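You operate a simulated robot arm through the tools that you are given. There is no shell and no other tool. Be economical: measure what you need, move in short steps, check, and stop when the job is done.

You are at the controls of a simulated robot arm. One attempt, no reset.

TASK
Put the sand jar marked "L65" from the blue-legged table top on the yellow wiper. Put one of the steel posts from the blue-legged table top on the yellow setting card. Fetch the folded yellow cloth from the blue-legged table top and set it on the narrow steel stand top. Take the green pen from the top of the blue cabinet and leave it in the blue bin. Fetch the oil bottle and stand it on the logbook. Any order will do. Set down upright: sand jar, oil bottle.

It is judged by the outcome, as a careful person would: the job done as asked, and still so three seconds after it is handed in. It fails if anything else is knocked over, pushed out of place, dropped, spilled or broken. Flat cloth is picked up by pressing the open fingertips on it (5 to 10 N) and closing them slowly along it; thin cloth reads only 2 to 8 mm in the jaws.

THE ROBOT
A 6-joint arm with a two-finger gripper on a trunk, on a base that drives. Base frame: it is fixed to the floor where the robot stands at the start and does not move with it; the origin is under the middle of the robot, x ahead of it, y to its left, z up. Units: mm, rad, N and s.
Its first joint turns from -2.897 to 2.897 rad. Places, roughly: blue bin (20x24x8 cm) [8700, 3100, 800]; folded yellow cloth (8x6x2 cm) [3100, 400, 800]; green pen (13x2x2 cm) [6400, 1900, 900]; logbook [8500, 6000, 750]; narrow steel stand top [5400, 3500, 900]; oil bottle [6250, 4500, 750]; sand jar [3750, 750, 750]; steel post (5x5x10 cm) [3300, 400, 800]; steel post (5x5x13 cm) [3200, 300, 800]; steel post (5x5x15 cm) [3000, 300, 800]; yellow setting card [3500, 500, 750]; yellow wiper [3750, 500, 750]. Payload 2.54 kg.
The tool frame sits at the grasp point between the pads (the TCP): z along the fingers, y along the line on which they close. The tips reach 30 mm beyond it. Largest opening 116 mm; the body of the gripper starts 95 mm behind the TCP.
Orientation is that of the tool frame in the base frame, as [roll, pitch, yaw] about the fixed x, y, z axes, in that order (R = Rz(yaw) Ry(pitch) Rx(roll)). With the fingers straight down and closing along the base's y, the tool's x points along the base's -x, its y along +y and its z along -z.

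THE INTERFACE
- The arm moves only by the tool move_arm. Its argument "rows" is one flat list of numbers, 7 for each row, row after row: the shift along the tool's x, y, z in units of 300 mm (1.0 is 300 mm), then the turn, a rotation vector about the tool's x, y, z in units of 180 degrees (1.0 is 180 degrees), then the closure in counts, from 0 (fully open) to 255 (shut). In form: [tx, ty, tz, wx, wy, wz, grip, tx, ty, tz, wx, wy, wz, grip, ...]. A call has 1 to 10 rows; each row is the pose to reach, as a shift and turn from the pose commanded when the call began, along the tool's axes at that moment. A call with a number of a shift or a turn outside -1 to 1 is refused whole. Each row takes 0.2 s and may step no farther than 50 mm and 0.15 rad from the row before; otherwise, or with a gripper value out of range, the whole call is refused. A pose out of reach is approached as far as the arm can. The call stops where the force on the tool passes 40 N (or 10 N more than at its start, if that is more) or the arm is blocked; 0.2 s more then pass. The fingers move at their own pace (about 72 mm/s each) and stop on an object; they squeeze with about 30 N. The grip force told is the motor's: it shows also when the fingers shut on nothing. Time passes only in rows, and 0.2 s behind the last, so rows that repeat a pose let the fingers close. It gives the time, the measured TCP pose, the force on the tool (base axes), the opening and the grip force at its end, in the units of the frame above (readings bear some noise), with the torque about the TCP (base axes, N m) and any sound that the robot's microphone picked up.
- Cameras (640 x 400 px; columns grow to the right, rows downward): "scene" is now at [-27.8, 160.4, 1432.9]; the picture's right is [0.12, -0.99, 0.00], its down [-0.32, -0.04, -0.95] and it looks along [0.94, 0.12, -0.32] (base axes); focal length 275 px, centre (320, 200). "wrist" rides on the gripper at [69, -15, -122] in the tool frame; the picture's right is [0.21, 0.98, 0.00], its down [-0.83, 0.18, -0.53] and it looks along [-0.52, 0.11, 0.85] (tool axes); focal length 251 px, centre (320, 200).
- camera(camera): a new picture of that camera. No time passes.
- roll_base(legs): drives the robot by 1 to 6 legs, each [ahead, left, turn to the left] in mm, mm and rad, along the robot's own axes; the way and the turn of a leg run together, so that a leg with both is an arc; at most 1500 mm and 3.142 rad a leg. The arm and the cameras ride along, it lands a little off, and it stops where it bumps. It gives what a move gives.
- head_to(pan, tilt): turns the head with the scene camera to pan (to the left, within 2.094 rad either way) and tilt (down, from -0.506 to 1.204), counted from straight ahead of the robot. It gives what a move gives.
- probe_pixels(camera, pixels): for up to 12 pixels [column, row] of the newest picture of that camera ("zoom" is the newest enlarged one), the place [x, y, z] in the base frame of the surface seen there, good to about 2 mm. No time passes.
- zoom(camera, box): a new picture of the part [left, top, right, bottom] of that camera's present view, enlarged. No time passes.
- hand_in(): hands the job in; it is judged then, once.

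Go step by step. Measure first, check grasps and placings, and put right what went wrong. The budget is 110 turns and 90 pictures, counting those below and the enlarged ones. Unless the task says otherwise, let go and move clear before handing in, and close with one line.

The tools are called as a command line: name --argument value ..., lists and objects as JSON in quotes. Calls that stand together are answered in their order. move_arm: Moves the arm, as the interface text tells. Its arguments: {"type":"object","properties":{"rows":{"type":"array","items":{"type":"number"}}},"required":["rows"]} The other tools are called the same way: roll_base (legs) drives the base; head_to (pan, tilt) turns the head that bears the scene camera; camera (camera) takes a picture; probe_pixels (camera, pixels) gives the place of the surface under pixels of a picture; zoom (camera, box) takes an enlarged picture of a part of a camera's view; hand_in () hands the job in.

At the start:

```text
time: 0.0
tool_pos: [675.3, 46.7, 1040.6]
tcp_rot: [-3.141, -0.001, -3.141]
contact_force: [-1.0, 0.0, -0.7]
torque: [0.02, 0.01, -0.02]
opening: 115.9
grasp_force: 0.1
robot x, y, heading: [1.4, 2.2, -0.0]
head pan, tilt: [0.122, 0.326]
```

scene: 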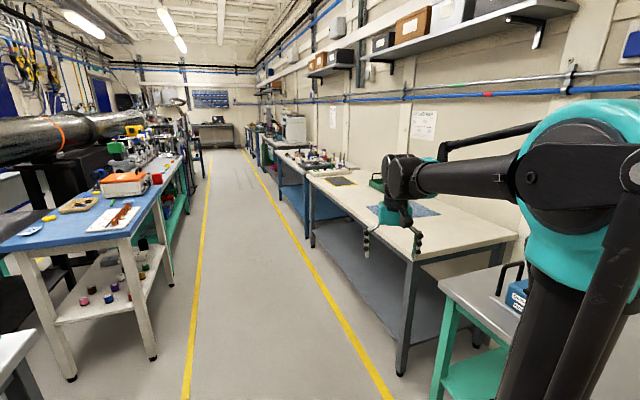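
wrist: 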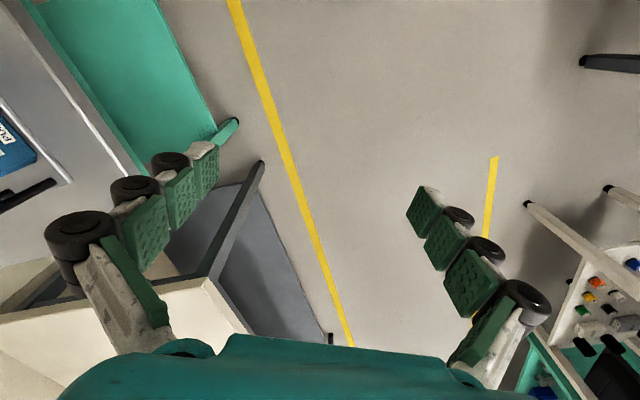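

The scene shows a slanting aisle between yellow lines (left line from (190,390) to (208,180), right line from (385,390) to (245,155)), with tables on both sides. I'll probe floor and table-edge points to get the layout.

probe_pixels --camera "scene" --pixels '[[190, 370], [208, 180], [370, 370], [255, 170], [515, 240], [310, 178], [400, 370], [312, 240], [275, 165], [152, 355], [185, 160], [205, 150]]'

zoom --camera "scene" --box '[200, 80, 400, 205]'

zoom --camera "scene" --box '[60, 70, 260, 195]'

```text
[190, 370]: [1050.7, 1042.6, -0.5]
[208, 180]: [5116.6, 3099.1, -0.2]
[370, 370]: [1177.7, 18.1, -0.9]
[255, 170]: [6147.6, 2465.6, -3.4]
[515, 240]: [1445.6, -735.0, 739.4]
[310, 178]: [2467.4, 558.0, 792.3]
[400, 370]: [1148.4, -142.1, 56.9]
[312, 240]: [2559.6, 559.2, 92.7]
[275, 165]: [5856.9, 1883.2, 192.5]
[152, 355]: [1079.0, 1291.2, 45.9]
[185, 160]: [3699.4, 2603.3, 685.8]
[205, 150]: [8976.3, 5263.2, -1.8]
```

```text
3.20 times, centred on (300, 142) of scene
```

zoom: 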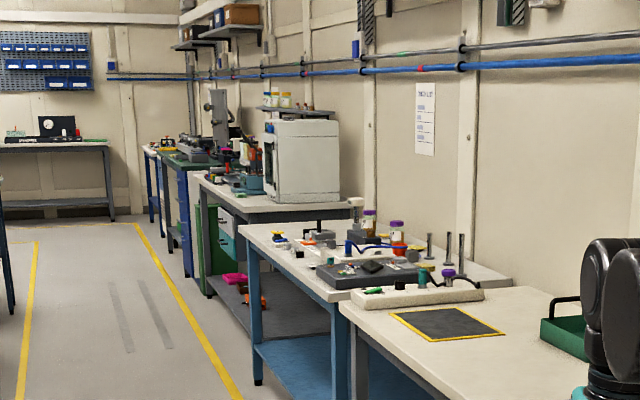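

```text
3.20 times, centred on (160, 132) of scene
```

zoom: 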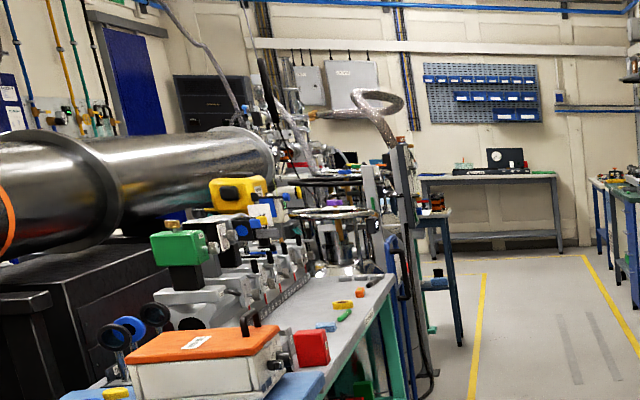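

The aisle runs at about 0.463 rad to the base x axis; the blue-legged table's front edge sits about 600 mm to the right of the aisle centreline. I'll drive along the aisle to beside it, then face it.

roll_base --legs '[[0, 0, 0.463], [1500, 0, 0], [1600, 0, 0], [0, 0, -1.571]]'

head_to --pan 0.0 --tilt 0.55

camera --camera "scene"

```text
refused: 1600 is not a number from -1500 to 1500
```

```text
time: 0.8
tool_pos: [676.0, 46.7, 1042.2]
tcp_rot: [3.141, 0.001, 3.141]
contact_force: [0.0, -0.6, 0.4]
torque: [0.02, 0.01, -0.03]
opening: 115.7
grasp_force: 0.1
robot x, y, heading: [-2.0, 2.0, 0.004]
head pan, tilt: [0.0, 0.55]
```

```text
85 pictures are left
```

scene: 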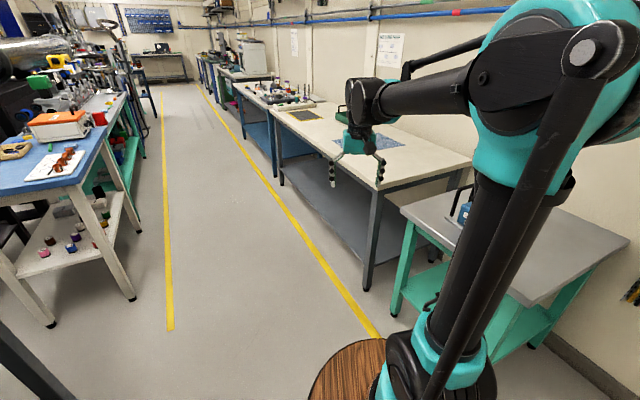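

The leg limit is 1500 mm, so that call was refused; the aisle still looks clear. I'll split the drive into shorter legs.

roll_base --legs '[[0, 0, 0.463], [1500, 0, 0], [1500, 0, 0], [150, 0, 0], [0, 0, -1.571]]'

camera --camera "scene"

camera --camera "wrist"

```text
time: 21.3
tool_pos: [3167.3, 839.6, 1039.8]
tcp_rot: [3.14, -0.001, 2.047]
contact_force: [-0.6, 0.0, 0.8]
torque: [0.01, -0.02, -0.02]
opening: 116.1
grasp_force: 0.1
robot x, y, heading: [2819.2, 1417.5, -1.094]
head pan, tilt: [0.0, 0.55]
```

```text
84 pictures are left
```

scene: 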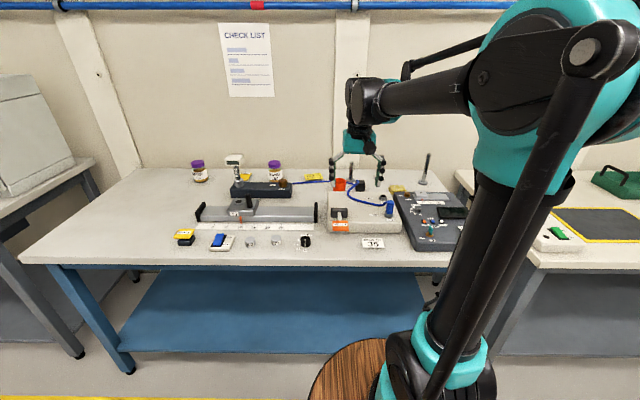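

```text
83 pictures are left
```

wrist: 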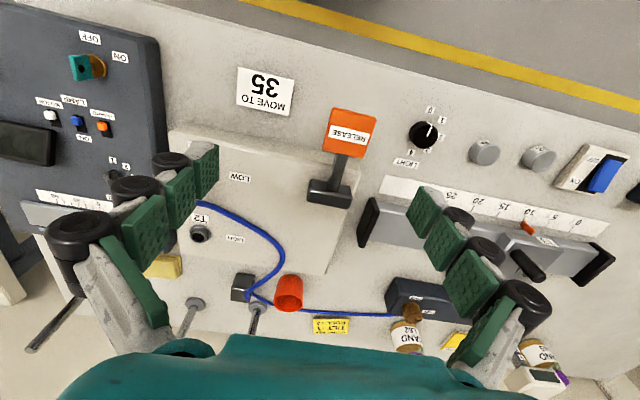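

I'm now facing the blue-legged table with the jars at about (200,172) and (274,172) and the posts near (340-427,175). I'll zoom for detail.

zoom --camera "scene" --box '[170, 130, 330, 230]'

zoom --camera "scene" --box '[310, 130, 470, 230]'

```text
4.00 times, centred on (250, 180) of scene
```

zoom: 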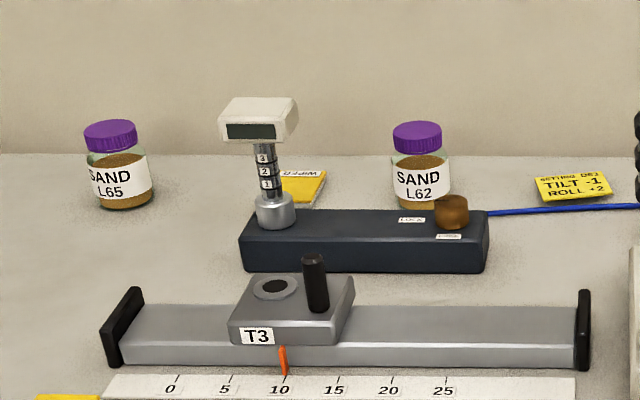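

```text
4.00 times, centred on (390, 180) of scene
```

zoom: 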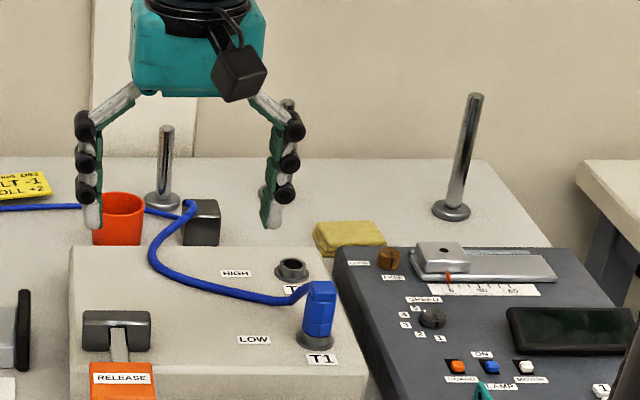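

Jar L65 is the left one, the wiper lies behind the display instrument, and the card "TILT -1" lies beside the red cup. I'll probe all the key surfaces.

probe_pixels --camera "zoom" --pixels '[[318, 240], [345, 230], [380, 235], [348, 252], [476, 97], [452, 208], [166, 129], [163, 200], [287, 104], [118, 200], [204, 206], [15, 183]]'

zoom --camera "scene" --box '[180, 150, 260, 200]'

```text
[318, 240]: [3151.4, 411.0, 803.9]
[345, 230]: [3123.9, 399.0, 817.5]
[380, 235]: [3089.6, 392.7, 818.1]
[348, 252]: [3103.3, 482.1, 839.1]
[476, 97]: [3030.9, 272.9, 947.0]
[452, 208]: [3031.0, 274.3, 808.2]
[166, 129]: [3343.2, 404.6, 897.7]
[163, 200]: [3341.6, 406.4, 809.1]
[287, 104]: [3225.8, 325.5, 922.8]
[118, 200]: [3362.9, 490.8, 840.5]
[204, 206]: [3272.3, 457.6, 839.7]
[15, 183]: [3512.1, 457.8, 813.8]
```

```text
8.00 times, centred on (220, 175) of scene
```

zoom: 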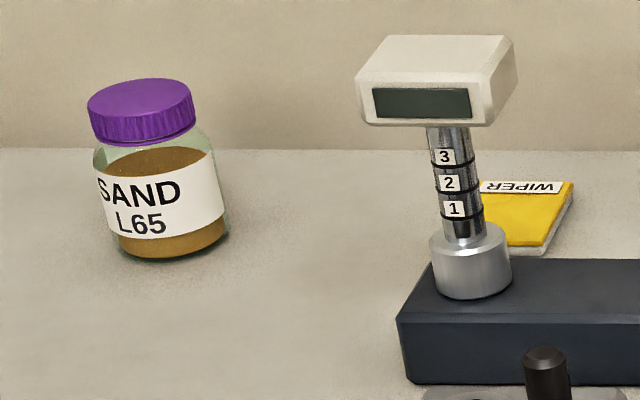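

Posts are at about (3343,405), (3226,325) and (3031,274). Now I'll probe the jar, wiper and instrument in this zoom, and the card.

probe_pixels --camera "zoom" --pixels '[[145, 92], [92, 110], [193, 105], [165, 255], [520, 190], [565, 190], [540, 240], [500, 240], [435, 45], [360, 90], [515, 60], [470, 280]]'

zoom --camera "scene" --box '[270, 150, 350, 200]'

```text
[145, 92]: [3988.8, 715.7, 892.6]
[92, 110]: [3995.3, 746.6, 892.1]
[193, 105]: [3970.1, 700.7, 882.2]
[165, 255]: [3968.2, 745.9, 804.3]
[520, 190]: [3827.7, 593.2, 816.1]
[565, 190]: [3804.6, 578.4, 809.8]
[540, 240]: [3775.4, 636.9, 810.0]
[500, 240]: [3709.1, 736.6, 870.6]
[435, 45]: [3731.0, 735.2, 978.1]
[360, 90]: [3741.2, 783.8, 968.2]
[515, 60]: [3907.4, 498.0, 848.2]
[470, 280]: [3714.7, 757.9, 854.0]
```

```text
8.00 times, centred on (310, 175) of scene
```

zoom: 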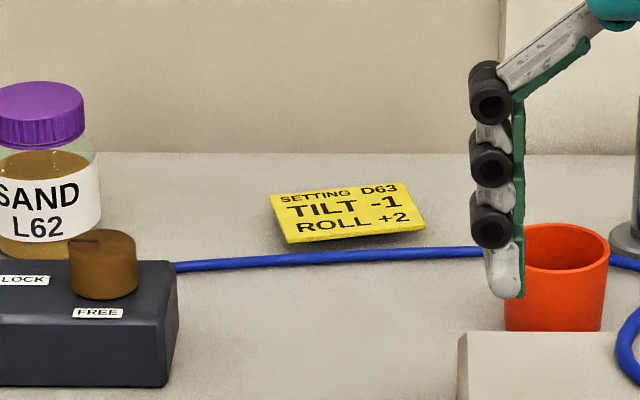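

The card is nearly rectangular at (350,212) in this zoom and slightly raised. I'll probe its corners and surrounding obstacles.

probe_pixels --camera "zoom" --pixels '[[276, 202], [405, 186], [418, 222], [290, 237], [345, 210], [360, 270], [250, 170], [565, 230], [40, 90], [100, 235], [340, 252], [640, 215]]'

```text
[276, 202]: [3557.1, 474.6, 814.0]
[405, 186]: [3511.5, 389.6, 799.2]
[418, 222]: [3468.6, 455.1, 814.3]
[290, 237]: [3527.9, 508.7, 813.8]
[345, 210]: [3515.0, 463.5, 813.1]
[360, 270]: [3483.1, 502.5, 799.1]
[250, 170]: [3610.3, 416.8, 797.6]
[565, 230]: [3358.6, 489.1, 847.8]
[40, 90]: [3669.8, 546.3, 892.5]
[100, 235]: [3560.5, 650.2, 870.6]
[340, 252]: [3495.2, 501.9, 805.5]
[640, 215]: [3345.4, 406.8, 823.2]
```

The card is a slab about 15 mm thick with its top at z≈814 and centre (3513,464); the table top is at z≈799. I need the base's radius before approaching, so I'll probe the round deck's edge and the table front edge.

probe_pixels --camera "scene" --pixels '[[350, 343], [312, 390], [330, 358], [200, 264], [40, 262], [127, 367], [260, 140], [420, 265], [300, 392]]'

```text
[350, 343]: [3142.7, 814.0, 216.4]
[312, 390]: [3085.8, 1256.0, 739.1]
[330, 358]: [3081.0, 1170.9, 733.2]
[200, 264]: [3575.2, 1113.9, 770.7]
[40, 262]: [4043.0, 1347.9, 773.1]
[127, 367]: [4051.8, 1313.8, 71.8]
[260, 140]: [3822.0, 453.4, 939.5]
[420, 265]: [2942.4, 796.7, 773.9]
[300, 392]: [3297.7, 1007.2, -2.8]
```

The deck's edge lies roughly 310–360 mm from the axis at z≈735. I'll look straight down for the base's shape and its gap to the table.

head_to --pan 0.0 --tilt 1.2

camera --camera "scene"

```text
time: 22.4
tool_pos: [3166.1, 839.5, 1040.1]
tcp_rot: [-3.141, 0.002, 2.047]
contact_force: [0.6, -0.6, -0.3]
torque: [-0.01, 0.04, 0.0]
opening: 116.1
grasp_force: 0.0
robot x, y, heading: [2817.3, 1415.7, -1.093]
head pan, tilt: [0.0, 1.201]
```

```text
78 pictures are left
```

scene: 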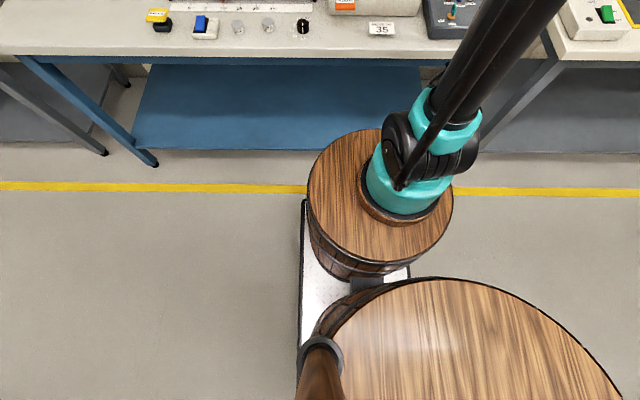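

The arm stands on a front barrel; I'll probe its edges and the arm's foot to find the true arm axis.

probe_pixels --camera "scene" --pixels '[[365, 130], [308, 190], [452, 200], [350, 262], [305, 205], [302, 330], [370, 195], [445, 190], [400, 213], [280, 62], [440, 280], [610, 380]]'

```text
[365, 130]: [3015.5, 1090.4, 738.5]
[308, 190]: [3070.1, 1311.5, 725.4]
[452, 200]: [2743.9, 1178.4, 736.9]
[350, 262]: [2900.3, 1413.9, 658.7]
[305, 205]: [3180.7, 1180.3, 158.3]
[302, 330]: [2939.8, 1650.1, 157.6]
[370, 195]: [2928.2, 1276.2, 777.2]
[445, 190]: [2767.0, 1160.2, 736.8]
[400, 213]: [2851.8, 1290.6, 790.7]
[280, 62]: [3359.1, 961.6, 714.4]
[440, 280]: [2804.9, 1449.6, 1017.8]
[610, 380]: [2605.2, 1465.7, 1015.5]
```

The front barrel (radius ≈178 mm) carries the arm about 200 mm ahead of the robot origin, and the base front is about 380 mm ahead. I'll shift left 230 mm and then forward 185 mm, so everything on this table is in reach.

roll_base --legs '[[0, 230, -0.015], [185, 0, 0]]'

head_to --pan 0.0 --tilt 0.6

camera --camera "scene"

camera --camera "wrist"

```text
time: 25.2
tool_pos: [3447.1, 773.6, 1041.2]
tcp_rot: [-3.14, 0.002, 2.034]
contact_force: [0.6, -0.5, 0.6]
torque: [-0.03, -0.01, -0.01]
opening: 116.2
grasp_force: 0.0
robot x, y, heading: [3101.3, 1356.3, -1.111]
head pan, tilt: [0.0, 1.201]
```

```text
time: 26.2
tool_pos: [3447.6, 775.4, 1039.8]
tcp_rot: [3.141, 0.0, 2.033]
contact_force: [-0.4, -0.2, -0.1]
torque: [-0.03, -0.01, -0.01]
opening: 116.1
grasp_force: 0.1
robot x, y, heading: [3102.2, 1356.6, -1.109]
head pan, tilt: [0.0, 0.6]
```

```text
77 pictures are left
```

scene: 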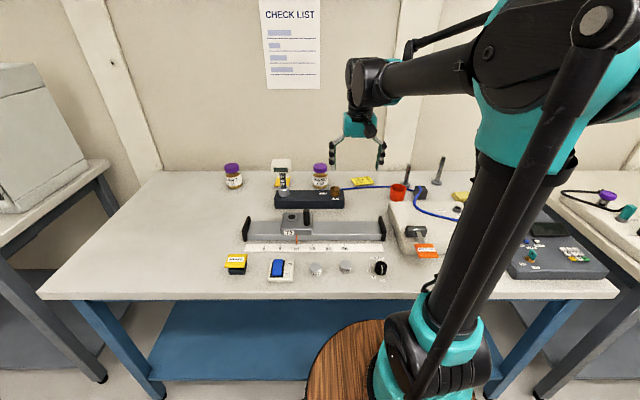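

```text
76 pictures are left
```

wrist: 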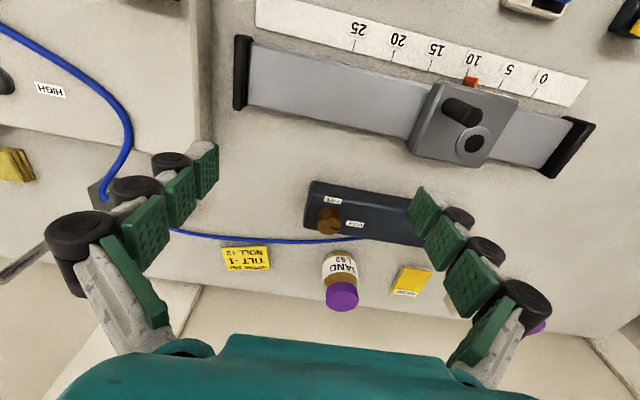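

Base is well placed at about 170 mm right of the aisle centre. I'll zoom into the post/cup area and the jar/wiper area from this view.

zoom --camera "scene" --box '[350, 140, 478, 220]'

probe_pixels --camera "zoom" --pixels '[[285, 130], [286, 180], [285, 212], [238, 225], [200, 232], [285, 225], [350, 235], [385, 235], [450, 90], [65, 205], [540, 272], [560, 290]]'

```text
5.00 times, centred on (414, 180) of scene
```

zoom: 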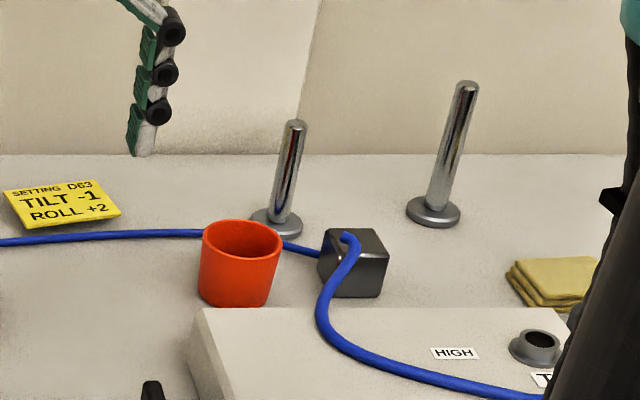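

```text
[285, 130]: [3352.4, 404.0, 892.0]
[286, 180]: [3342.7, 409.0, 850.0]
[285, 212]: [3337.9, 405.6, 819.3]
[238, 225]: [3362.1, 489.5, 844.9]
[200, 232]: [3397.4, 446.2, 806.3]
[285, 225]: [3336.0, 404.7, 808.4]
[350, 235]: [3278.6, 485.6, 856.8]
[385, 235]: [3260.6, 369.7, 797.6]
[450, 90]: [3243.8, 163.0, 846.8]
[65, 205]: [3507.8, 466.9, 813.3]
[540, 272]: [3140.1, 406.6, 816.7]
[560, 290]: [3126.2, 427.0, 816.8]
```

Post A (10 cm) stands clear at (3343,404), with its top at z≈898; the cup rim is at 845 about 45 mm diagonally off. I'll move above it, keeping the height.

move_arm --rows '[-0.119, -0.108, 0, 0, 0, 0, 0, -0.238, -0.216, 0, 0, 0, 0, 0, -0.357, -0.324, 0, 0, 0, 0, 0, -0.476, -0.432, 0, 0, 0, 0, 0, -0.596, -0.54, 0, 0, 0, 0, 0, -0.715, -0.648, 0, 0, 0, 0, 0, -0.834, -0.756, 0, 0, 0, 0, 0, -0.953, -0.864, 0, 0, 0, 0, 0]'

camera --camera "wrist"

```text
time: 28.0
tool_pos: [3341.5, 402.2, 1043.9]
tcp_rot: [-3.141, 0.0, 2.033]
contact_force: [-0.2, -0.2, 0.2]
torque: [-0.07, 0.01, 0.02]
opening: 116.1
grasp_force: 0.1
robot x, y, heading: [3102.8, 1358.0, -1.108]
head pan, tilt: [0.0, 0.6]
```

```text
74 pictures are left
```

wrist: 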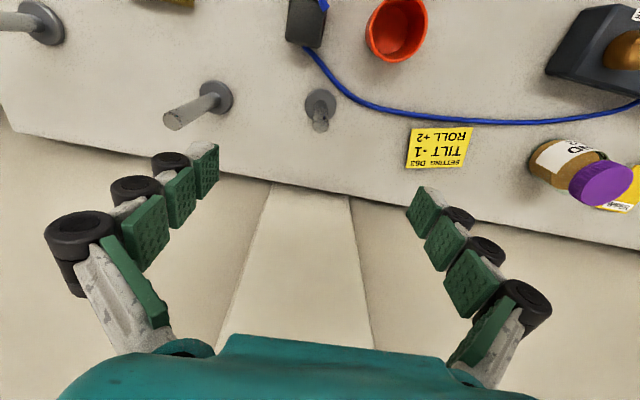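

The post sits between the fingers' line at (320,115) as expected. Descend 162 mm and close on the rod.

move_arm --rows '[0, 0, 0.14, 0, 0, 0, 0, 0, 0, 0.28, 0, 0, 0, 0, 0, 0, 0.42, 0, 0, 0, 0, 0, 0, 0.54, 0, 0, 0, 0, 0, 0, 0.54, 0, 0, 0, 255, 0, 0, 0.54, 0, 0, 0, 255, 0, 0, 0.54, 0, 0, 0, 255, 0, 0, 0.54, 0, 0, 0, 255, 0, 0, 0.54, 0, 0, 0, 255]'

camera --camera "wrist"

```text
time: 30.0
tool_pos: [3342.7, 402.5, 880.1]
tcp_rot: [3.141, -0.001, 2.034]
contact_force: [0.8, 0.5, -0.5]
torque: [0.01, 0.0, -0.01]
opening: 17.0
grasp_force: 30.3
robot x, y, heading: [3104.4, 1356.6, -1.107]
head pan, tilt: [0.0, 0.6]
```

```text
73 pictures are left
```

wrist: 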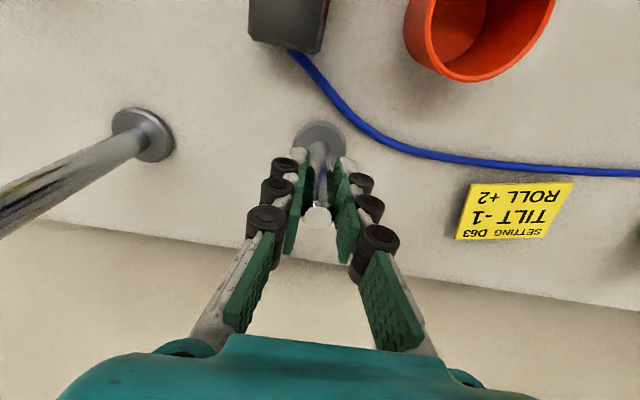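

Gripped the rod (opening 17 mm, 30 N). I'll probe the card's corners in this closer picture, then carry over.

probe_pixels --camera "wrist" --pixels '[[478, 188], [570, 186], [543, 234], [461, 235], [515, 210], [430, 170]]'

move_arm --rows '[0, 0, -0.1, 0, 0, 0, 255, 0, 0, -0.2, 0, 0, 0, 255, 0, 0, -0.27, 0, 0, 0, 255]'

```text
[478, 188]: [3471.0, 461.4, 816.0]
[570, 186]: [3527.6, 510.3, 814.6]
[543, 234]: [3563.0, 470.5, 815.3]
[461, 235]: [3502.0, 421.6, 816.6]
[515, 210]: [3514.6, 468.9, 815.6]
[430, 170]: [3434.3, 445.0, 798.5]
```

```text
time: 30.8
tool_pos: [3341.9, 402.2, 961.0]
tcp_rot: [-3.14, 0.0, 2.032]
contact_force: [0.0, -0.2, -1.3]
torque: [0.01, -0.01, -0.02]
opening: 17.3
grasp_force: 30.1
robot x, y, heading: [3106.5, 1355.2, -1.11]
head pan, tilt: [0.0, 0.6]
```

Card centre is (3516,466), z≈815.5. Carry the post over it and lower to just above.

move_arm --rows '[-0.017, 0.153, 0, 0, 0, 0, 255, -0.034, 0.307, 0, 0, 0, 0, 255, -0.051, 0.46, 0, 0, 0, 0, 255, -0.068, 0.614, 0, 0, 0, 0, 255, -0.068, 0.614, 0, 0, 0, 0, 255, -0.068, 0.614, 0.1, 0, 0, 0, 255, -0.068, 0.614, 0.19, 0, 0, 0, 255]'

camera --camera "wrist"

```text
time: 32.4
tool_pos: [3517.7, 468.5, 903.4]
tcp_rot: [-3.14, 0.002, 2.035]
contact_force: [-1.0, -0.1, -1.2]
torque: [0.0, 0.01, 0.0]
opening: 17.3
grasp_force: 29.7
robot x, y, heading: [3103.7, 1360.9, -1.109]
head pan, tilt: [0.0, 0.6]
```

```text
72 pictures are left
```

wrist: 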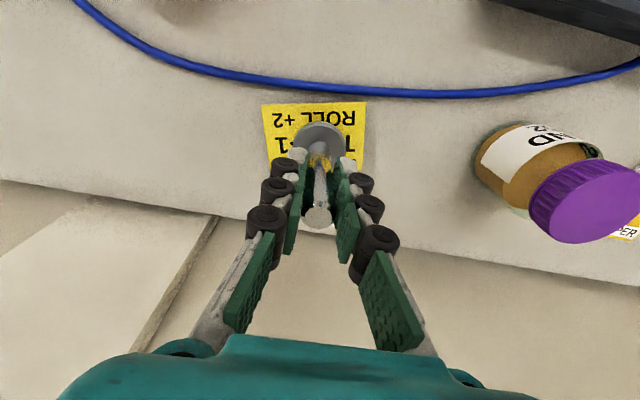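

Post disc (318,145) is centred over the card. Lower the last ~7 mm until contact, then open and rise.

move_arm --rows '[0, 0, 0.01, 0, 0, 0, 255, 0, 0, 0.018, 0, 0, 0, 255, 0, 0, 0.023, 0, 0, 0, 255, 0, 0, 0.025, 0, 0, 0, 255]'

```text
time: 33.4
tool_pos: [3516.5, 465.6, 896.2]
tcp_rot: [3.141, 0.0, 2.035]
contact_force: [-0.4, -0.1, -2.6]
torque: [0.01, 0.02, 0.01]
opening: 17.1
grasp_force: 30.6
robot x, y, heading: [3101.9, 1360.0, -1.108]
head pan, tilt: [0.0, 0.6]
```

Not yet clearly in contact (force z −2.6 N); a further 2.5 mm in fine steps, then release if it bears.

move_arm --rows '[0, 0, 0.004, 0, 0, 0, 255, 0, 0, 0.007, 0, 0, 0, 255, 0, 0, 0.007, 0, 0, 0, 255]'

zoom --camera "scene" --box '[320, 140, 400, 190]'

```text
time: 34.2
tool_pos: [3516.0, 466.2, 894.7]
tcp_rot: [3.14, 0.0, 2.035]
contact_force: [-0.2, -0.3, -1.8]
torque: [0.03, -0.02, -0.02]
opening: 16.9
grasp_force: 29.6
robot x, y, heading: [3102.0, 1355.1, -1.106]
head pan, tilt: [0.0, 0.6]
```

```text
8.00 times, centred on (360, 165) of scene
```

zoom: 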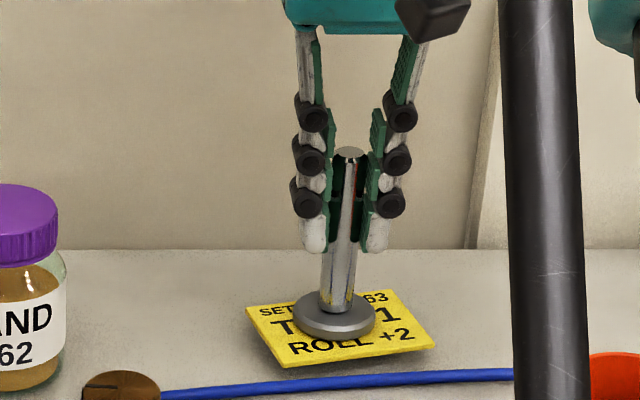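

The disc looks all but on the card; I'll press gently a further 3 mm and watch for positive force.

move_arm --rows '[0, 0, 0.004, 0, 0, 0, 255, 0, 0, 0.008, 0, 0, 0, 255, 0, 0, 0.01, 0, 0, 0, 255, 0, 0, 0.01, 0, 0, 0, 255]'

```text
time: 35.2
tool_pos: [3517.1, 465.6, 892.1]
tcp_rot: [-3.141, 0.0, 2.032]
contact_force: [1.0, -0.6, 26.2]
torque: [-0.09, -0.06, 0.0]
opening: 17.4
grasp_force: 29.8
robot x, y, heading: [3101.8, 1358.5, -1.115]
head pan, tilt: [0.0, 0.6]
```

Solid contact (26 N). I'll ease up slightly, open and rise.

move_arm --rows '[0, 0, -0.005, 0, 0, 0, 255, 0, 0, -0.005, 0, 0, 0, 120, 0, 0, -0.005, 0, 0, 0, 60, 0, 0, -0.005, 0, 0, 0, 60, 0, 0, -0.1, 0, 0, 0, 60, 0, 0, -0.25, 0, 0, 0, 60, 0, 0, -0.4, 0, 0, 0, 60, 0, 0, -0.5, 0, 0, 0, 60, 0, 0, -0.55, 0, 0, 0, 60]'

camera --camera "wrist"

```text
time: 37.2
tool_pos: [3516.7, 466.3, 1054.5]
tcp_rot: [-3.14, 0.001, 2.033]
contact_force: [0.4, -0.2, -0.4]
torque: [-0.01, 0.02, -0.01]
opening: 88.8
grasp_force: 0.0
robot x, y, heading: [3101.3, 1353.9, -1.103]
head pan, tilt: [0.0, 0.6]
```

```text
70 pictures are left
```

wrist: 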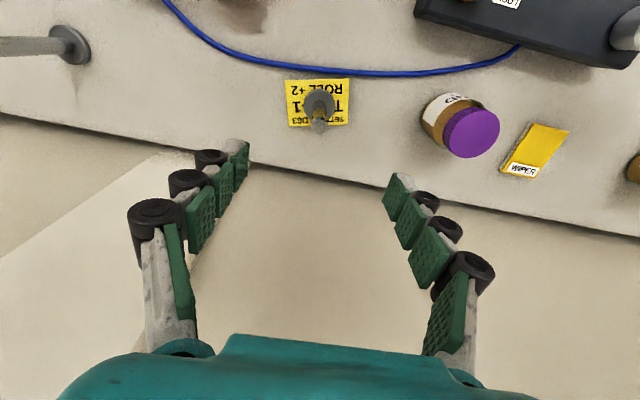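

The post stands on the card. Now I'll head toward the L65 jar, in two calls.

move_arm --rows '[0, 0.15, 0, 0, 0, 0, 60, 0.01, 0.3, 0, 0, 0, 0, 60, 0.02, 0.45, 0, 0, 0, 0, 60, 0.03, 0.6, 0, 0, 0, 0, 60, 0.035, 0.75, 0, 0, 0, 0, 60, 0.04, 0.87, 0, 0, 0, 0, 60, 0.04, 1.0, 0, 0, 0, 0, 60]'

camera --camera "wrist"

```text
time: 38.8
tool_pos: [3778.3, 608.5, 1054.8]
tcp_rot: [3.141, -0.001, 2.032]
contact_force: [0.1, -0.4, 0.5]
torque: [0.02, -0.06, -0.01]
opening: 88.8
grasp_force: 0.1
robot x, y, heading: [3102.4, 1356.1, -1.109]
head pan, tilt: [0.0, 0.6]
```

```text
69 pictures are left
```

wrist: 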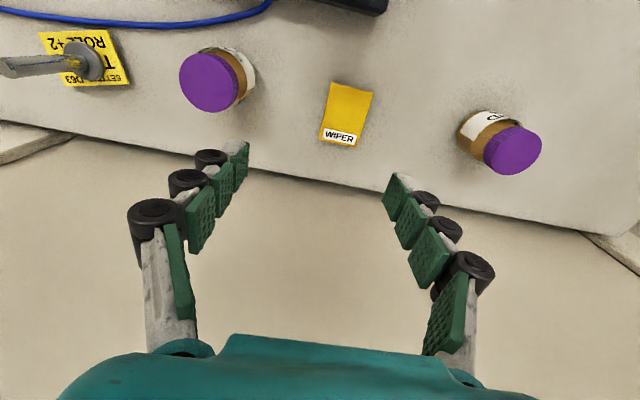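

The wiper (345,115) and the L65 jar (512,150) are both visible. I'll probe both.

probe_pixels --camera "wrist" --pixels '[[334, 86], [370, 94], [354, 143], [322, 139], [347, 113], [512, 150], [490, 150], [536, 150], [512, 132], [512, 170], [470, 130], [330, 165]]'

zoom --camera "wrist" --box '[300, 60, 396, 170]'

```text
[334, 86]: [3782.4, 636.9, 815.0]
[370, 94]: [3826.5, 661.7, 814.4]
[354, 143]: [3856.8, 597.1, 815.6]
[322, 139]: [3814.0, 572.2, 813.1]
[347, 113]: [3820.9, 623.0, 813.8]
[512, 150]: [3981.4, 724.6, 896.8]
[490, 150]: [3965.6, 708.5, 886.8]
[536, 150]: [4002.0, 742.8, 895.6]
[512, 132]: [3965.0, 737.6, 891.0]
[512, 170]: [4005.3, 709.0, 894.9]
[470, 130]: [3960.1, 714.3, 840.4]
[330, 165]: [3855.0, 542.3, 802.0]
```

```text
3.64 times, centred on (348, 115) of wrist
```

zoom: 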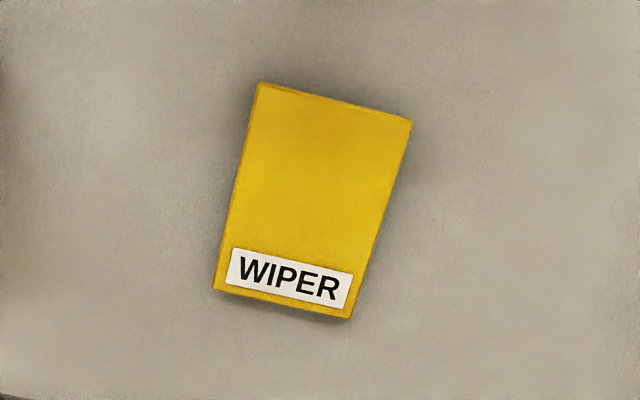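

Jar L65's lid centre is (3984,724) with its top at z≈896; the wiper centre is (3820,617), z≈815. Move over the jar.

move_arm --rows '[0.008, 0.157, 0, 0, 0, 0, 20, 0.016, 0.314, 0, 0, 0, 0, 20, 0.023, 0.471, 0, 0, 0, 0, 20, 0.031, 0.628, 0, 0, 0, 0, 20, 0.039, 0.785, 0, 0, 0, 0, 20, 0.039, 0.785, 0, 0, 0, 0, 20]'

camera --camera "wrist"

```text
time: 40.2
tool_pos: [3931.0, 747.9, 1032.8]
tcp_rot: [-3.141, 0.0, 2.029]
contact_force: [-0.8, -0.1, 0.6]
torque: [0.04, -0.03, -0.01]
opening: 106.8
grasp_force: 0.1
out of reach, approached as far as the arm can: row 3, 4, 5, 6
robot x, y, heading: [3106.2, 1356.4, -1.111]
head pan, tilt: [0.0, 0.6]
```

```text
67 pictures are left
```

wrist: 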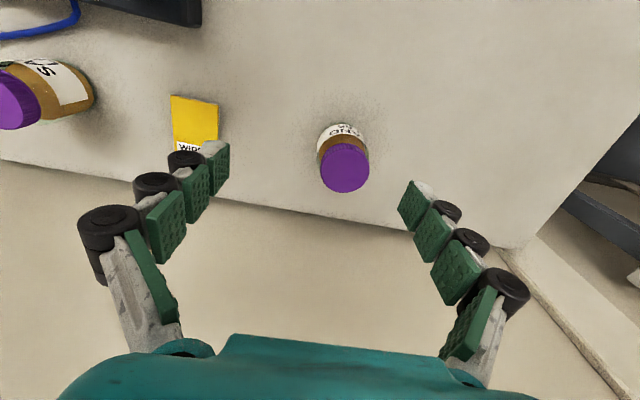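

Out of reach: the arm stopped short at (3931,748). I'll pull the arm back, then shift the base 230 mm to the left along the table.

move_arm --rows '[0, -0.15, 0, 0, 0, 0, 20, 0, -0.3, 0, 0, 0, 0, 20, 0, -0.45, 0, 0, 0, 0, 20, 0, -0.6, -0.05, 0, 0, 0, 20, 0, -0.7, -0.08, 0, 0, 0, 20]'

roll_base --legs '[[0, 240, 0]]'

camera --camera "wrist"

```text
time: 41.4
tool_pos: [3744.2, 655.8, 1055.7]
tcp_rot: [3.141, 0.0, 2.037]
contact_force: [0.7, 1.0, -0.6]
torque: [-0.06, 0.04, -0.01]
opening: 107.0
grasp_force: 0.2
robot x, y, heading: [3102.9, 1355.6, -1.106]
head pan, tilt: [0.0, 0.6]
```

```text
time: 43.2
tool_pos: [3958.5, 762.9, 1057.2]
tcp_rot: [-3.14, -0.001, 2.034]
contact_force: [1.5, 0.0, 0.1]
torque: [0.0, 0.02, 0.01]
opening: 107.3
grasp_force: 0.2
robot x, y, heading: [3318.9, 1462.7, -1.112]
head pan, tilt: [0.0, 0.6]
```

```text
66 pictures are left
```

wrist: 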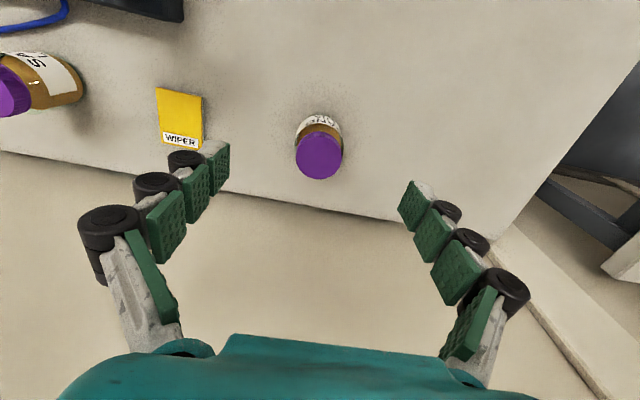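

TCP is now at (3958,763). I'll move over the jar and descend to z≈900, then check.

move_arm --rows '[-0.154, 0.018, 0, 0, 0, 0, 0, -0.154, 0.018, 0.15, 0, 0, 0, 0, -0.154, 0.018, 0.3, 0, 0, 0, 0, -0.154, 0.018, 0.42, 0, 0, 0, 0]'

camera --camera "wrist"

```text
time: 44.2
tool_pos: [3984.4, 722.4, 930.4]
tcp_rot: [-3.142, -0.001, 2.035]
contact_force: [0.6, -0.5, -0.1]
torque: [-0.01, -0.06, 0.03]
opening: 115.9
grasp_force: 0.1
robot x, y, heading: [3319.0, 1464.5, -1.106]
head pan, tilt: [0.0, 0.6]
```

```text
65 pictures are left
```

wrist: 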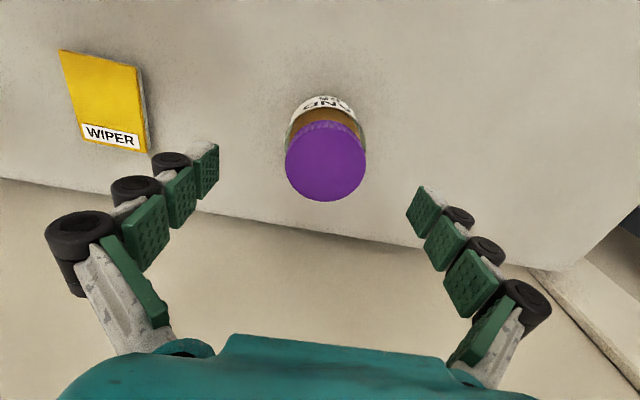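

The jar is centred between the fingers (325,160). Descend 86 mm and close.

move_arm --rows '[0, 0, 0.12, 0, 0, 0, 0, 0, 0, 0.22, 0, 0, 0, 0, 0, 0, 0.285, 0, 0, 0, 0, 0, 0, 0.285, 0, 0, 0, 255, 0, 0, 0.285, 0, 0, 0, 255, 0, 0, 0.285, 0, 0, 0, 255, 0, 0, 0.285, 0, 0, 0, 255, 0, 0, 0.22, 0, 0, 0, 255, 0, 0, 0.1, 0, 0, 0, 255, 0, 0, 0.1, 0, 0, 0, 255]'

camera --camera "wrist"

```text
time: 46.4
tool_pos: [3983.3, 722.4, 899.7]
tcp_rot: [-3.141, 0.0, 2.032]
contact_force: [-0.6, 0.0, -3.8]
torque: [0.01, -0.01, -0.03]
opening: 64.8
grasp_force: 29.9
robot x, y, heading: [3315.9, 1463.0, -1.107]
head pan, tilt: [0.0, 0.6]
```

```text
64 pictures are left
```

wrist: 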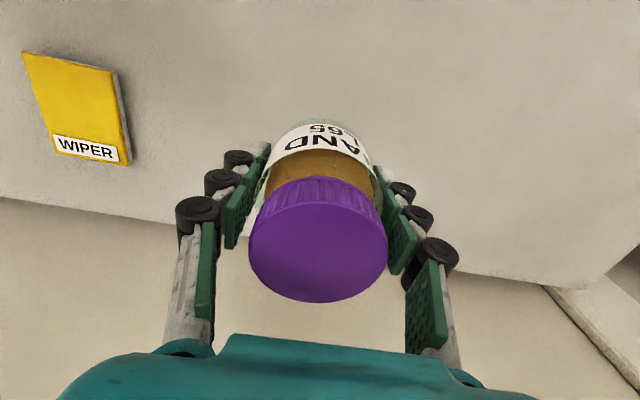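

Jar held (opening 65 mm). Carry it to over the wiper centre (3820,617) and lower to a few millimetres above.

move_arm --rows '[-0.014, -0.13, 0, 0, 0, 0, 255, -0.03, -0.26, 0, 0, 0, 0, 255, -0.045, -0.39, 0, 0, 0, 0, 255, -0.06, -0.52, 0, 0, 0, 0, 255, -0.072, -0.644, 0, 0, 0, 0, 255, -0.072, -0.644, 0, 0, 0, 0, 255, -0.072, -0.644, 0.06, 0, 0, 0, 255, -0.072, -0.644, 0.105, 0, 0, 0, 255]'

camera --camera "wrist"

zoom --camera "scene" --box '[240, 120, 400, 220]'

```text
time: 48.2
tool_pos: [3821.7, 616.5, 868.9]
tcp_rot: [3.141, 0.001, 2.034]
contact_force: [-0.4, 0.1, -3.9]
torque: [0.01, 0.01, -0.01]
opening: 64.6
grasp_force: 30.0
robot x, y, heading: [3317.5, 1463.7, -1.11]
head pan, tilt: [0.0, 0.6]
```

```text
63 pictures are left
```

wrist: 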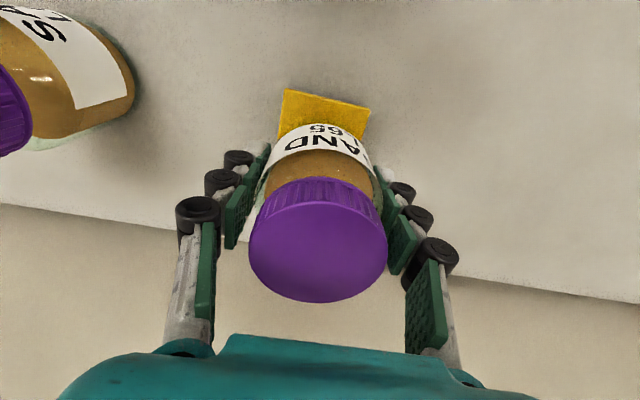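

```text
4.00 times, centred on (320, 170) of scene
```

zoom: 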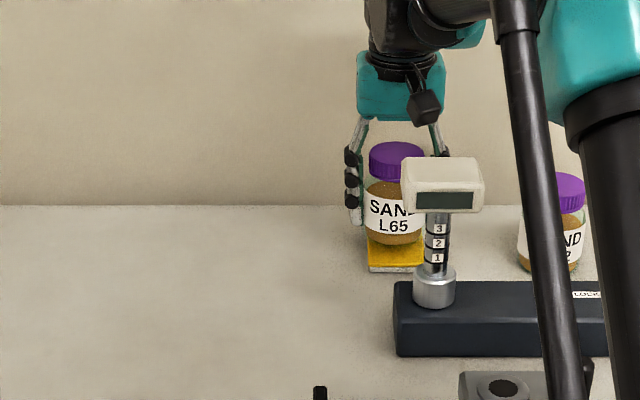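

The jar hovers centrally over the wiper. Lower in fine steps until contact.

move_arm --rows '[0, 0, 0.01, 0, 0, 0, 255, 0, 0, 0.018, 0, 0, 0, 255, 0, 0, 0.025, 0, 0, 0, 255, 0, 0, 0.031, 0, 0, 0, 255, 0, 0, 0.031, 0, 0, 0, 255]'

```text
time: 49.4
tool_pos: [3821.1, 617.5, 859.2]
tcp_rot: [3.141, 0.002, 2.034]
contact_force: [0.3, 0.7, -3.3]
torque: [-0.02, 0.0, 0.0]
opening: 64.6
grasp_force: 30.3
robot x, y, heading: [3316.4, 1461.9, -1.11]
head pan, tilt: [0.0, 0.6]
```

Still carrying the weight (−3.3 N); keep lowering by 1.5 mm steps.

move_arm --rows '[0, 0, 0.005, 0, 0, 0, 255, 0, 0, 0.01, 0, 0, 0, 255, 0, 0, 0.01, 0, 0, 0, 255]'

```text
time: 50.2
tool_pos: [3820.3, 617.9, 857.8]
tcp_rot: [-3.141, 0.003, 2.035]
contact_force: [3.9, -4.4, 24.2]
torque: [-0.22, -0.11, 0.03]
opening: 65.0
grasp_force: 30.0
robot x, y, heading: [3316.2, 1459.8, -1.108]
head pan, tilt: [0.0, 0.6]
```

Contact at 24 N. Ease slightly, open and rise clear.

move_arm --rows '[0, 0, -0.003, 0, 0, 0, 255, 0, 0, -0.003, 0, 0, 0, 80, 0, 0, -0.003, 0, 0, 0, 30, 0, 0, -0.003, 0, 0, 0, 30, 0, 0, -0.1, 0, 0, 0, 30, 0, 0, -0.25, 0, 0, 0, 30, 0, 0, -0.4, 0, 0, 0, 30, 0, 0, -0.55, 0, 0, 0, 30, 0, 0, -0.65, 0, 0, 0, 30]'

camera --camera "wrist"

```text
time: 52.2
tool_pos: [3820.8, 617.8, 1051.9]
tcp_rot: [-3.142, 0.0, 2.033]
contact_force: [0.6, -0.4, -0.1]
torque: [0.0, 0.01, 0.03]
opening: 102.3
grasp_force: 0.1
robot x, y, heading: [3316.7, 1467.5, -1.113]
head pan, tilt: [0.0, 0.6]
```

```text
61 pictures are left
```

wrist: 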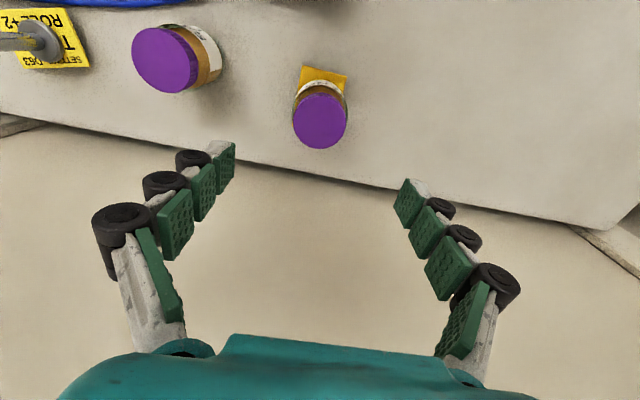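

The jar stands on the wiper. Now back along the table to the cloth: base 480 mm to the right with the arm held high.

roll_base --legs '[[0, -480, 0]]'

camera --camera "wrist"

```text
time: 55.0
tool_pos: [3388.2, 400.6, 1051.8]
tcp_rot: [-3.141, 0.0, 2.034]
contact_force: [-0.2, 0.9, -0.4]
torque: [-0.01, -0.01, -0.03]
opening: 102.6
grasp_force: 0.0
robot x, y, heading: [2886.1, 1249.2, -1.101]
head pan, tilt: [0.0, 0.6]
```

```text
60 pictures are left
```

wrist: 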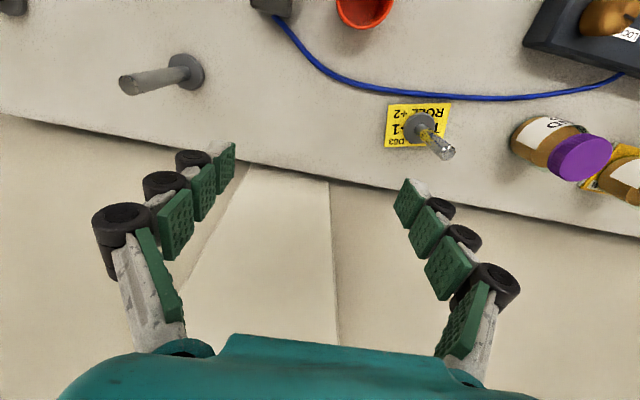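

Move over to above the cloth around (3115,405).

move_arm --rows '[0.07, -0.135, 0, 0, 0, 0, 0, 0.14, -0.27, 0, 0, 0, 0, 0, 0.21, -0.404, 0, 0, 0, 0, 0, 0.28, -0.538, 0, 0, 0, 0, 0, 0.35, -0.673, 0, 0, 0, 0, 0, 0.42, -0.807, 0, 0, 0, 0, 0]'

camera --camera "wrist"

```text
time: 56.4
tool_pos: [3117.3, 407.4, 1051.5]
tcp_rot: [-3.14, -0.003, 2.036]
contact_force: [1.0, -0.4, 0.3]
torque: [0.0, 0.03, 0.0]
opening: 116.1
grasp_force: 0.0
robot x, y, heading: [2883.4, 1247.7, -1.109]
head pan, tilt: [0.0, 0.6]
```

```text
59 pictures are left
```

wrist: 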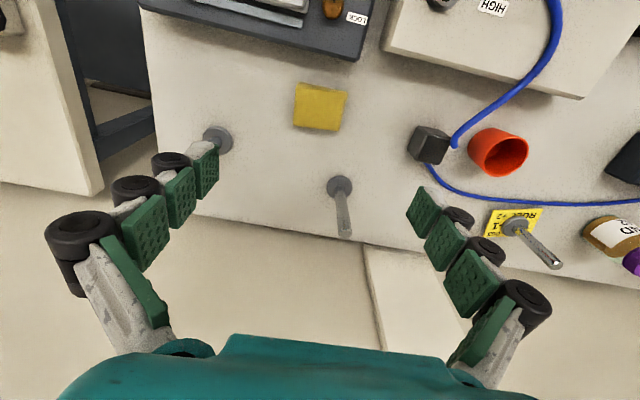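

The cloth is at (320,106). Probe its corners and the nearby objects.

probe_pixels --camera "wrist" --pixels '[[299, 88], [344, 93], [337, 126], [296, 122], [320, 106], [290, 90], [320, 150], [365, 110], [320, 70], [355, 58], [385, 45], [420, 140]]'

zoom --camera "wrist" --box '[256, 56, 384, 136]'

```text
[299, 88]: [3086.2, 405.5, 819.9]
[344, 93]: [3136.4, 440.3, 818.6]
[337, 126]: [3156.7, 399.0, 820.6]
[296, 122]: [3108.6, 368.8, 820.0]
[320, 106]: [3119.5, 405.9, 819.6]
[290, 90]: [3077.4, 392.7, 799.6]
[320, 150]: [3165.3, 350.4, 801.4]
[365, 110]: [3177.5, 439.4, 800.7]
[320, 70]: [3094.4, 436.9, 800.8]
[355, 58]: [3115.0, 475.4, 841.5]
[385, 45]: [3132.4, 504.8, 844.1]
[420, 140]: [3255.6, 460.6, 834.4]
```

```text
5.00 times, centred on (320, 96) of wrist
```

zoom: 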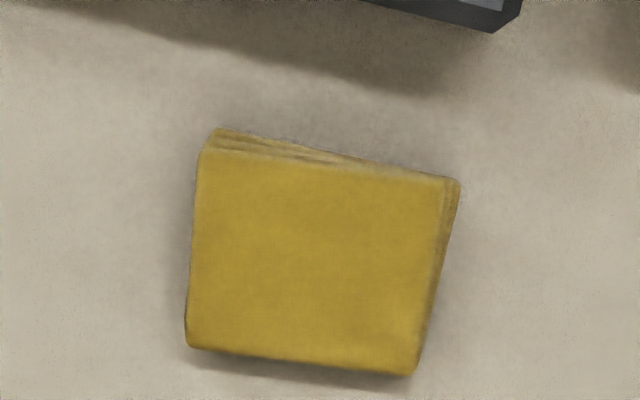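

The cloth's centre is (3122,403), its top at z≈820, and its long axis is turned about 0.15 rad from my closing direction. I'll align, descend with the fingers straddling the long sides to tips just above the table.

move_arm --rows '[-0.02, 0.007, 0.1, 0, 0, -0.024, 0, -0.02, 0.007, 0.2, 0, 0, -0.047, 0, -0.02, 0.007, 0.35, 0, 0, -0.047, 0, -0.02, 0.007, 0.5, 0, 0, -0.047, 0, -0.02, 0.007, 0.6, 0, 0, -0.047, 0]'

camera --camera "wrist"

```text
time: 57.6
tool_pos: [3120.0, 401.3, 872.3]
tcp_rot: [-3.141, 0.0, 2.179]
contact_force: [-0.2, 0.2, -1.0]
torque: [-0.04, 0.03, 0.0]
opening: 115.9
grasp_force: 0.1
robot x, y, heading: [2889.2, 1249.8, -1.107]
head pan, tilt: [0.0, 0.6]
```

```text
57 pictures are left
```

wrist: 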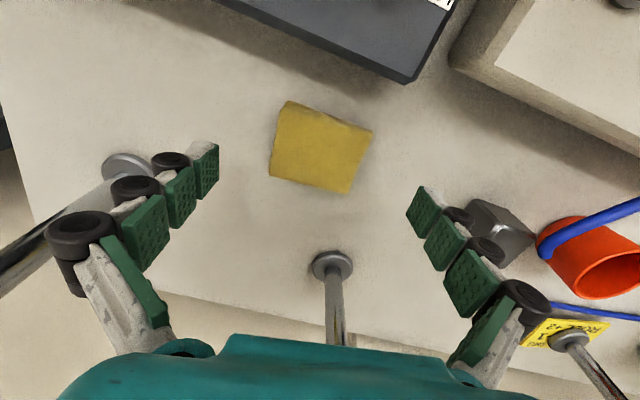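

In this view the cloth appears slightly over-rotated; I'll re-probe its corners at close range before going lower.

probe_pixels --camera "wrist" --pixels '[[289, 106], [368, 131], [350, 189], [273, 172], [320, 147], [311, 118], [335, 182]]'

```text
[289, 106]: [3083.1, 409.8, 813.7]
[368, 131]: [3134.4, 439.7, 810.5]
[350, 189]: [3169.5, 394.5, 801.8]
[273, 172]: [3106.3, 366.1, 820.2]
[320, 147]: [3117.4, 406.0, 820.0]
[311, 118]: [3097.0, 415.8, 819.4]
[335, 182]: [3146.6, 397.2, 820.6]
```

The long edge is at about 0.535 rad, so I'll turn back 0.07 rad, descend to z≈834 and close.

move_arm --rows '[0, 0.003, 0.06, 0, 0, 0.023, 0, 0, 0.003, 0.127, 0, 0, 0.023, 0, 0, 0.003, 0.127, 0, 0, 0.023, 60, 0, 0.003, 0.127, 0, 0, 0.023, 90, 0, 0.003, 0.127, 0, 0, 0.023, 110, 0, 0.003, 0.127, 0, 0, 0.023, 130, 0, 0.003, 0.127, 0, 0, 0.023, 130]'

camera --camera "wrist"

```text
time: 59.2
tool_pos: [3119.9, 402.9, 833.3]
tcp_rot: [3.14, -0.001, 2.109]
contact_force: [0.2, -0.6, 4.5]
torque: [-0.01, -0.01, -0.11]
opening: 68.6
grasp_force: 30.1
robot x, y, heading: [2884.5, 1248.6, -1.11]
head pan, tilt: [0.0, 0.6]
```

```text
56 pictures are left
```

wrist: 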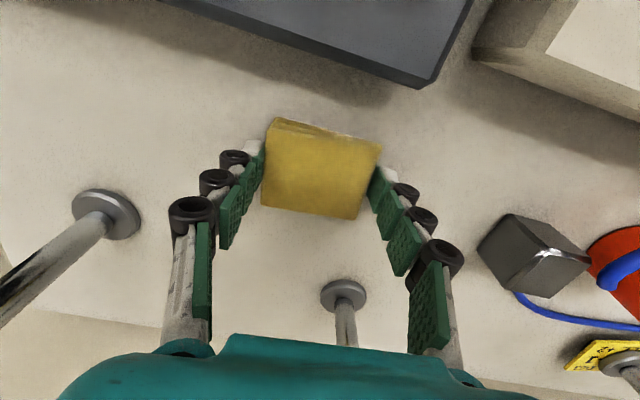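

Gripped the stack across its sides: opening 69 mm, 30 N, not crumpled. Lift straight up with full closing command and check.

move_arm --rows '[0, 0, 0, 0, 0, 0, 255, 0, 0, -0.05, 0, 0, 0, 255, 0, 0, -0.15, 0, 0, 0, 255, 0, 0, -0.3, 0, 0, 0, 255, 0, 0, -0.45, 0, 0, 0, 255, 0, 0, -0.6, 0, 0, 0, 255, 0, 0, -0.73, 0, 0, 0, 255]'

camera --camera "wrist"

```text
time: 60.8
tool_pos: [3121.9, 401.8, 1052.7]
tcp_rot: [-3.141, -0.001, 2.109]
contact_force: [-0.5, -0.9, -0.5]
torque: [-0.03, -0.01, 0.02]
opening: 68.6
grasp_force: 29.7
robot x, y, heading: [2885.4, 1247.1, -1.109]
head pan, tilt: [0.0, 0.6]
```

```text
55 pictures are left
```

wrist: 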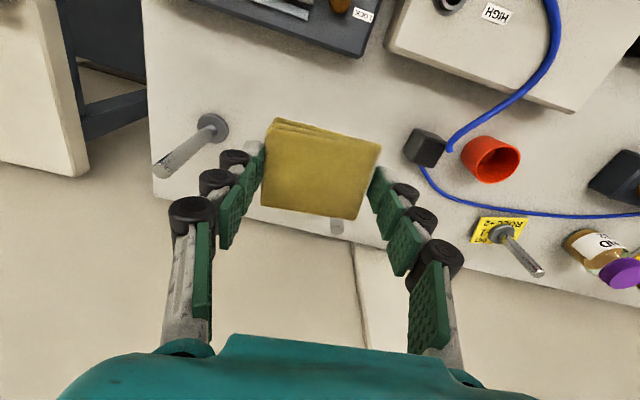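

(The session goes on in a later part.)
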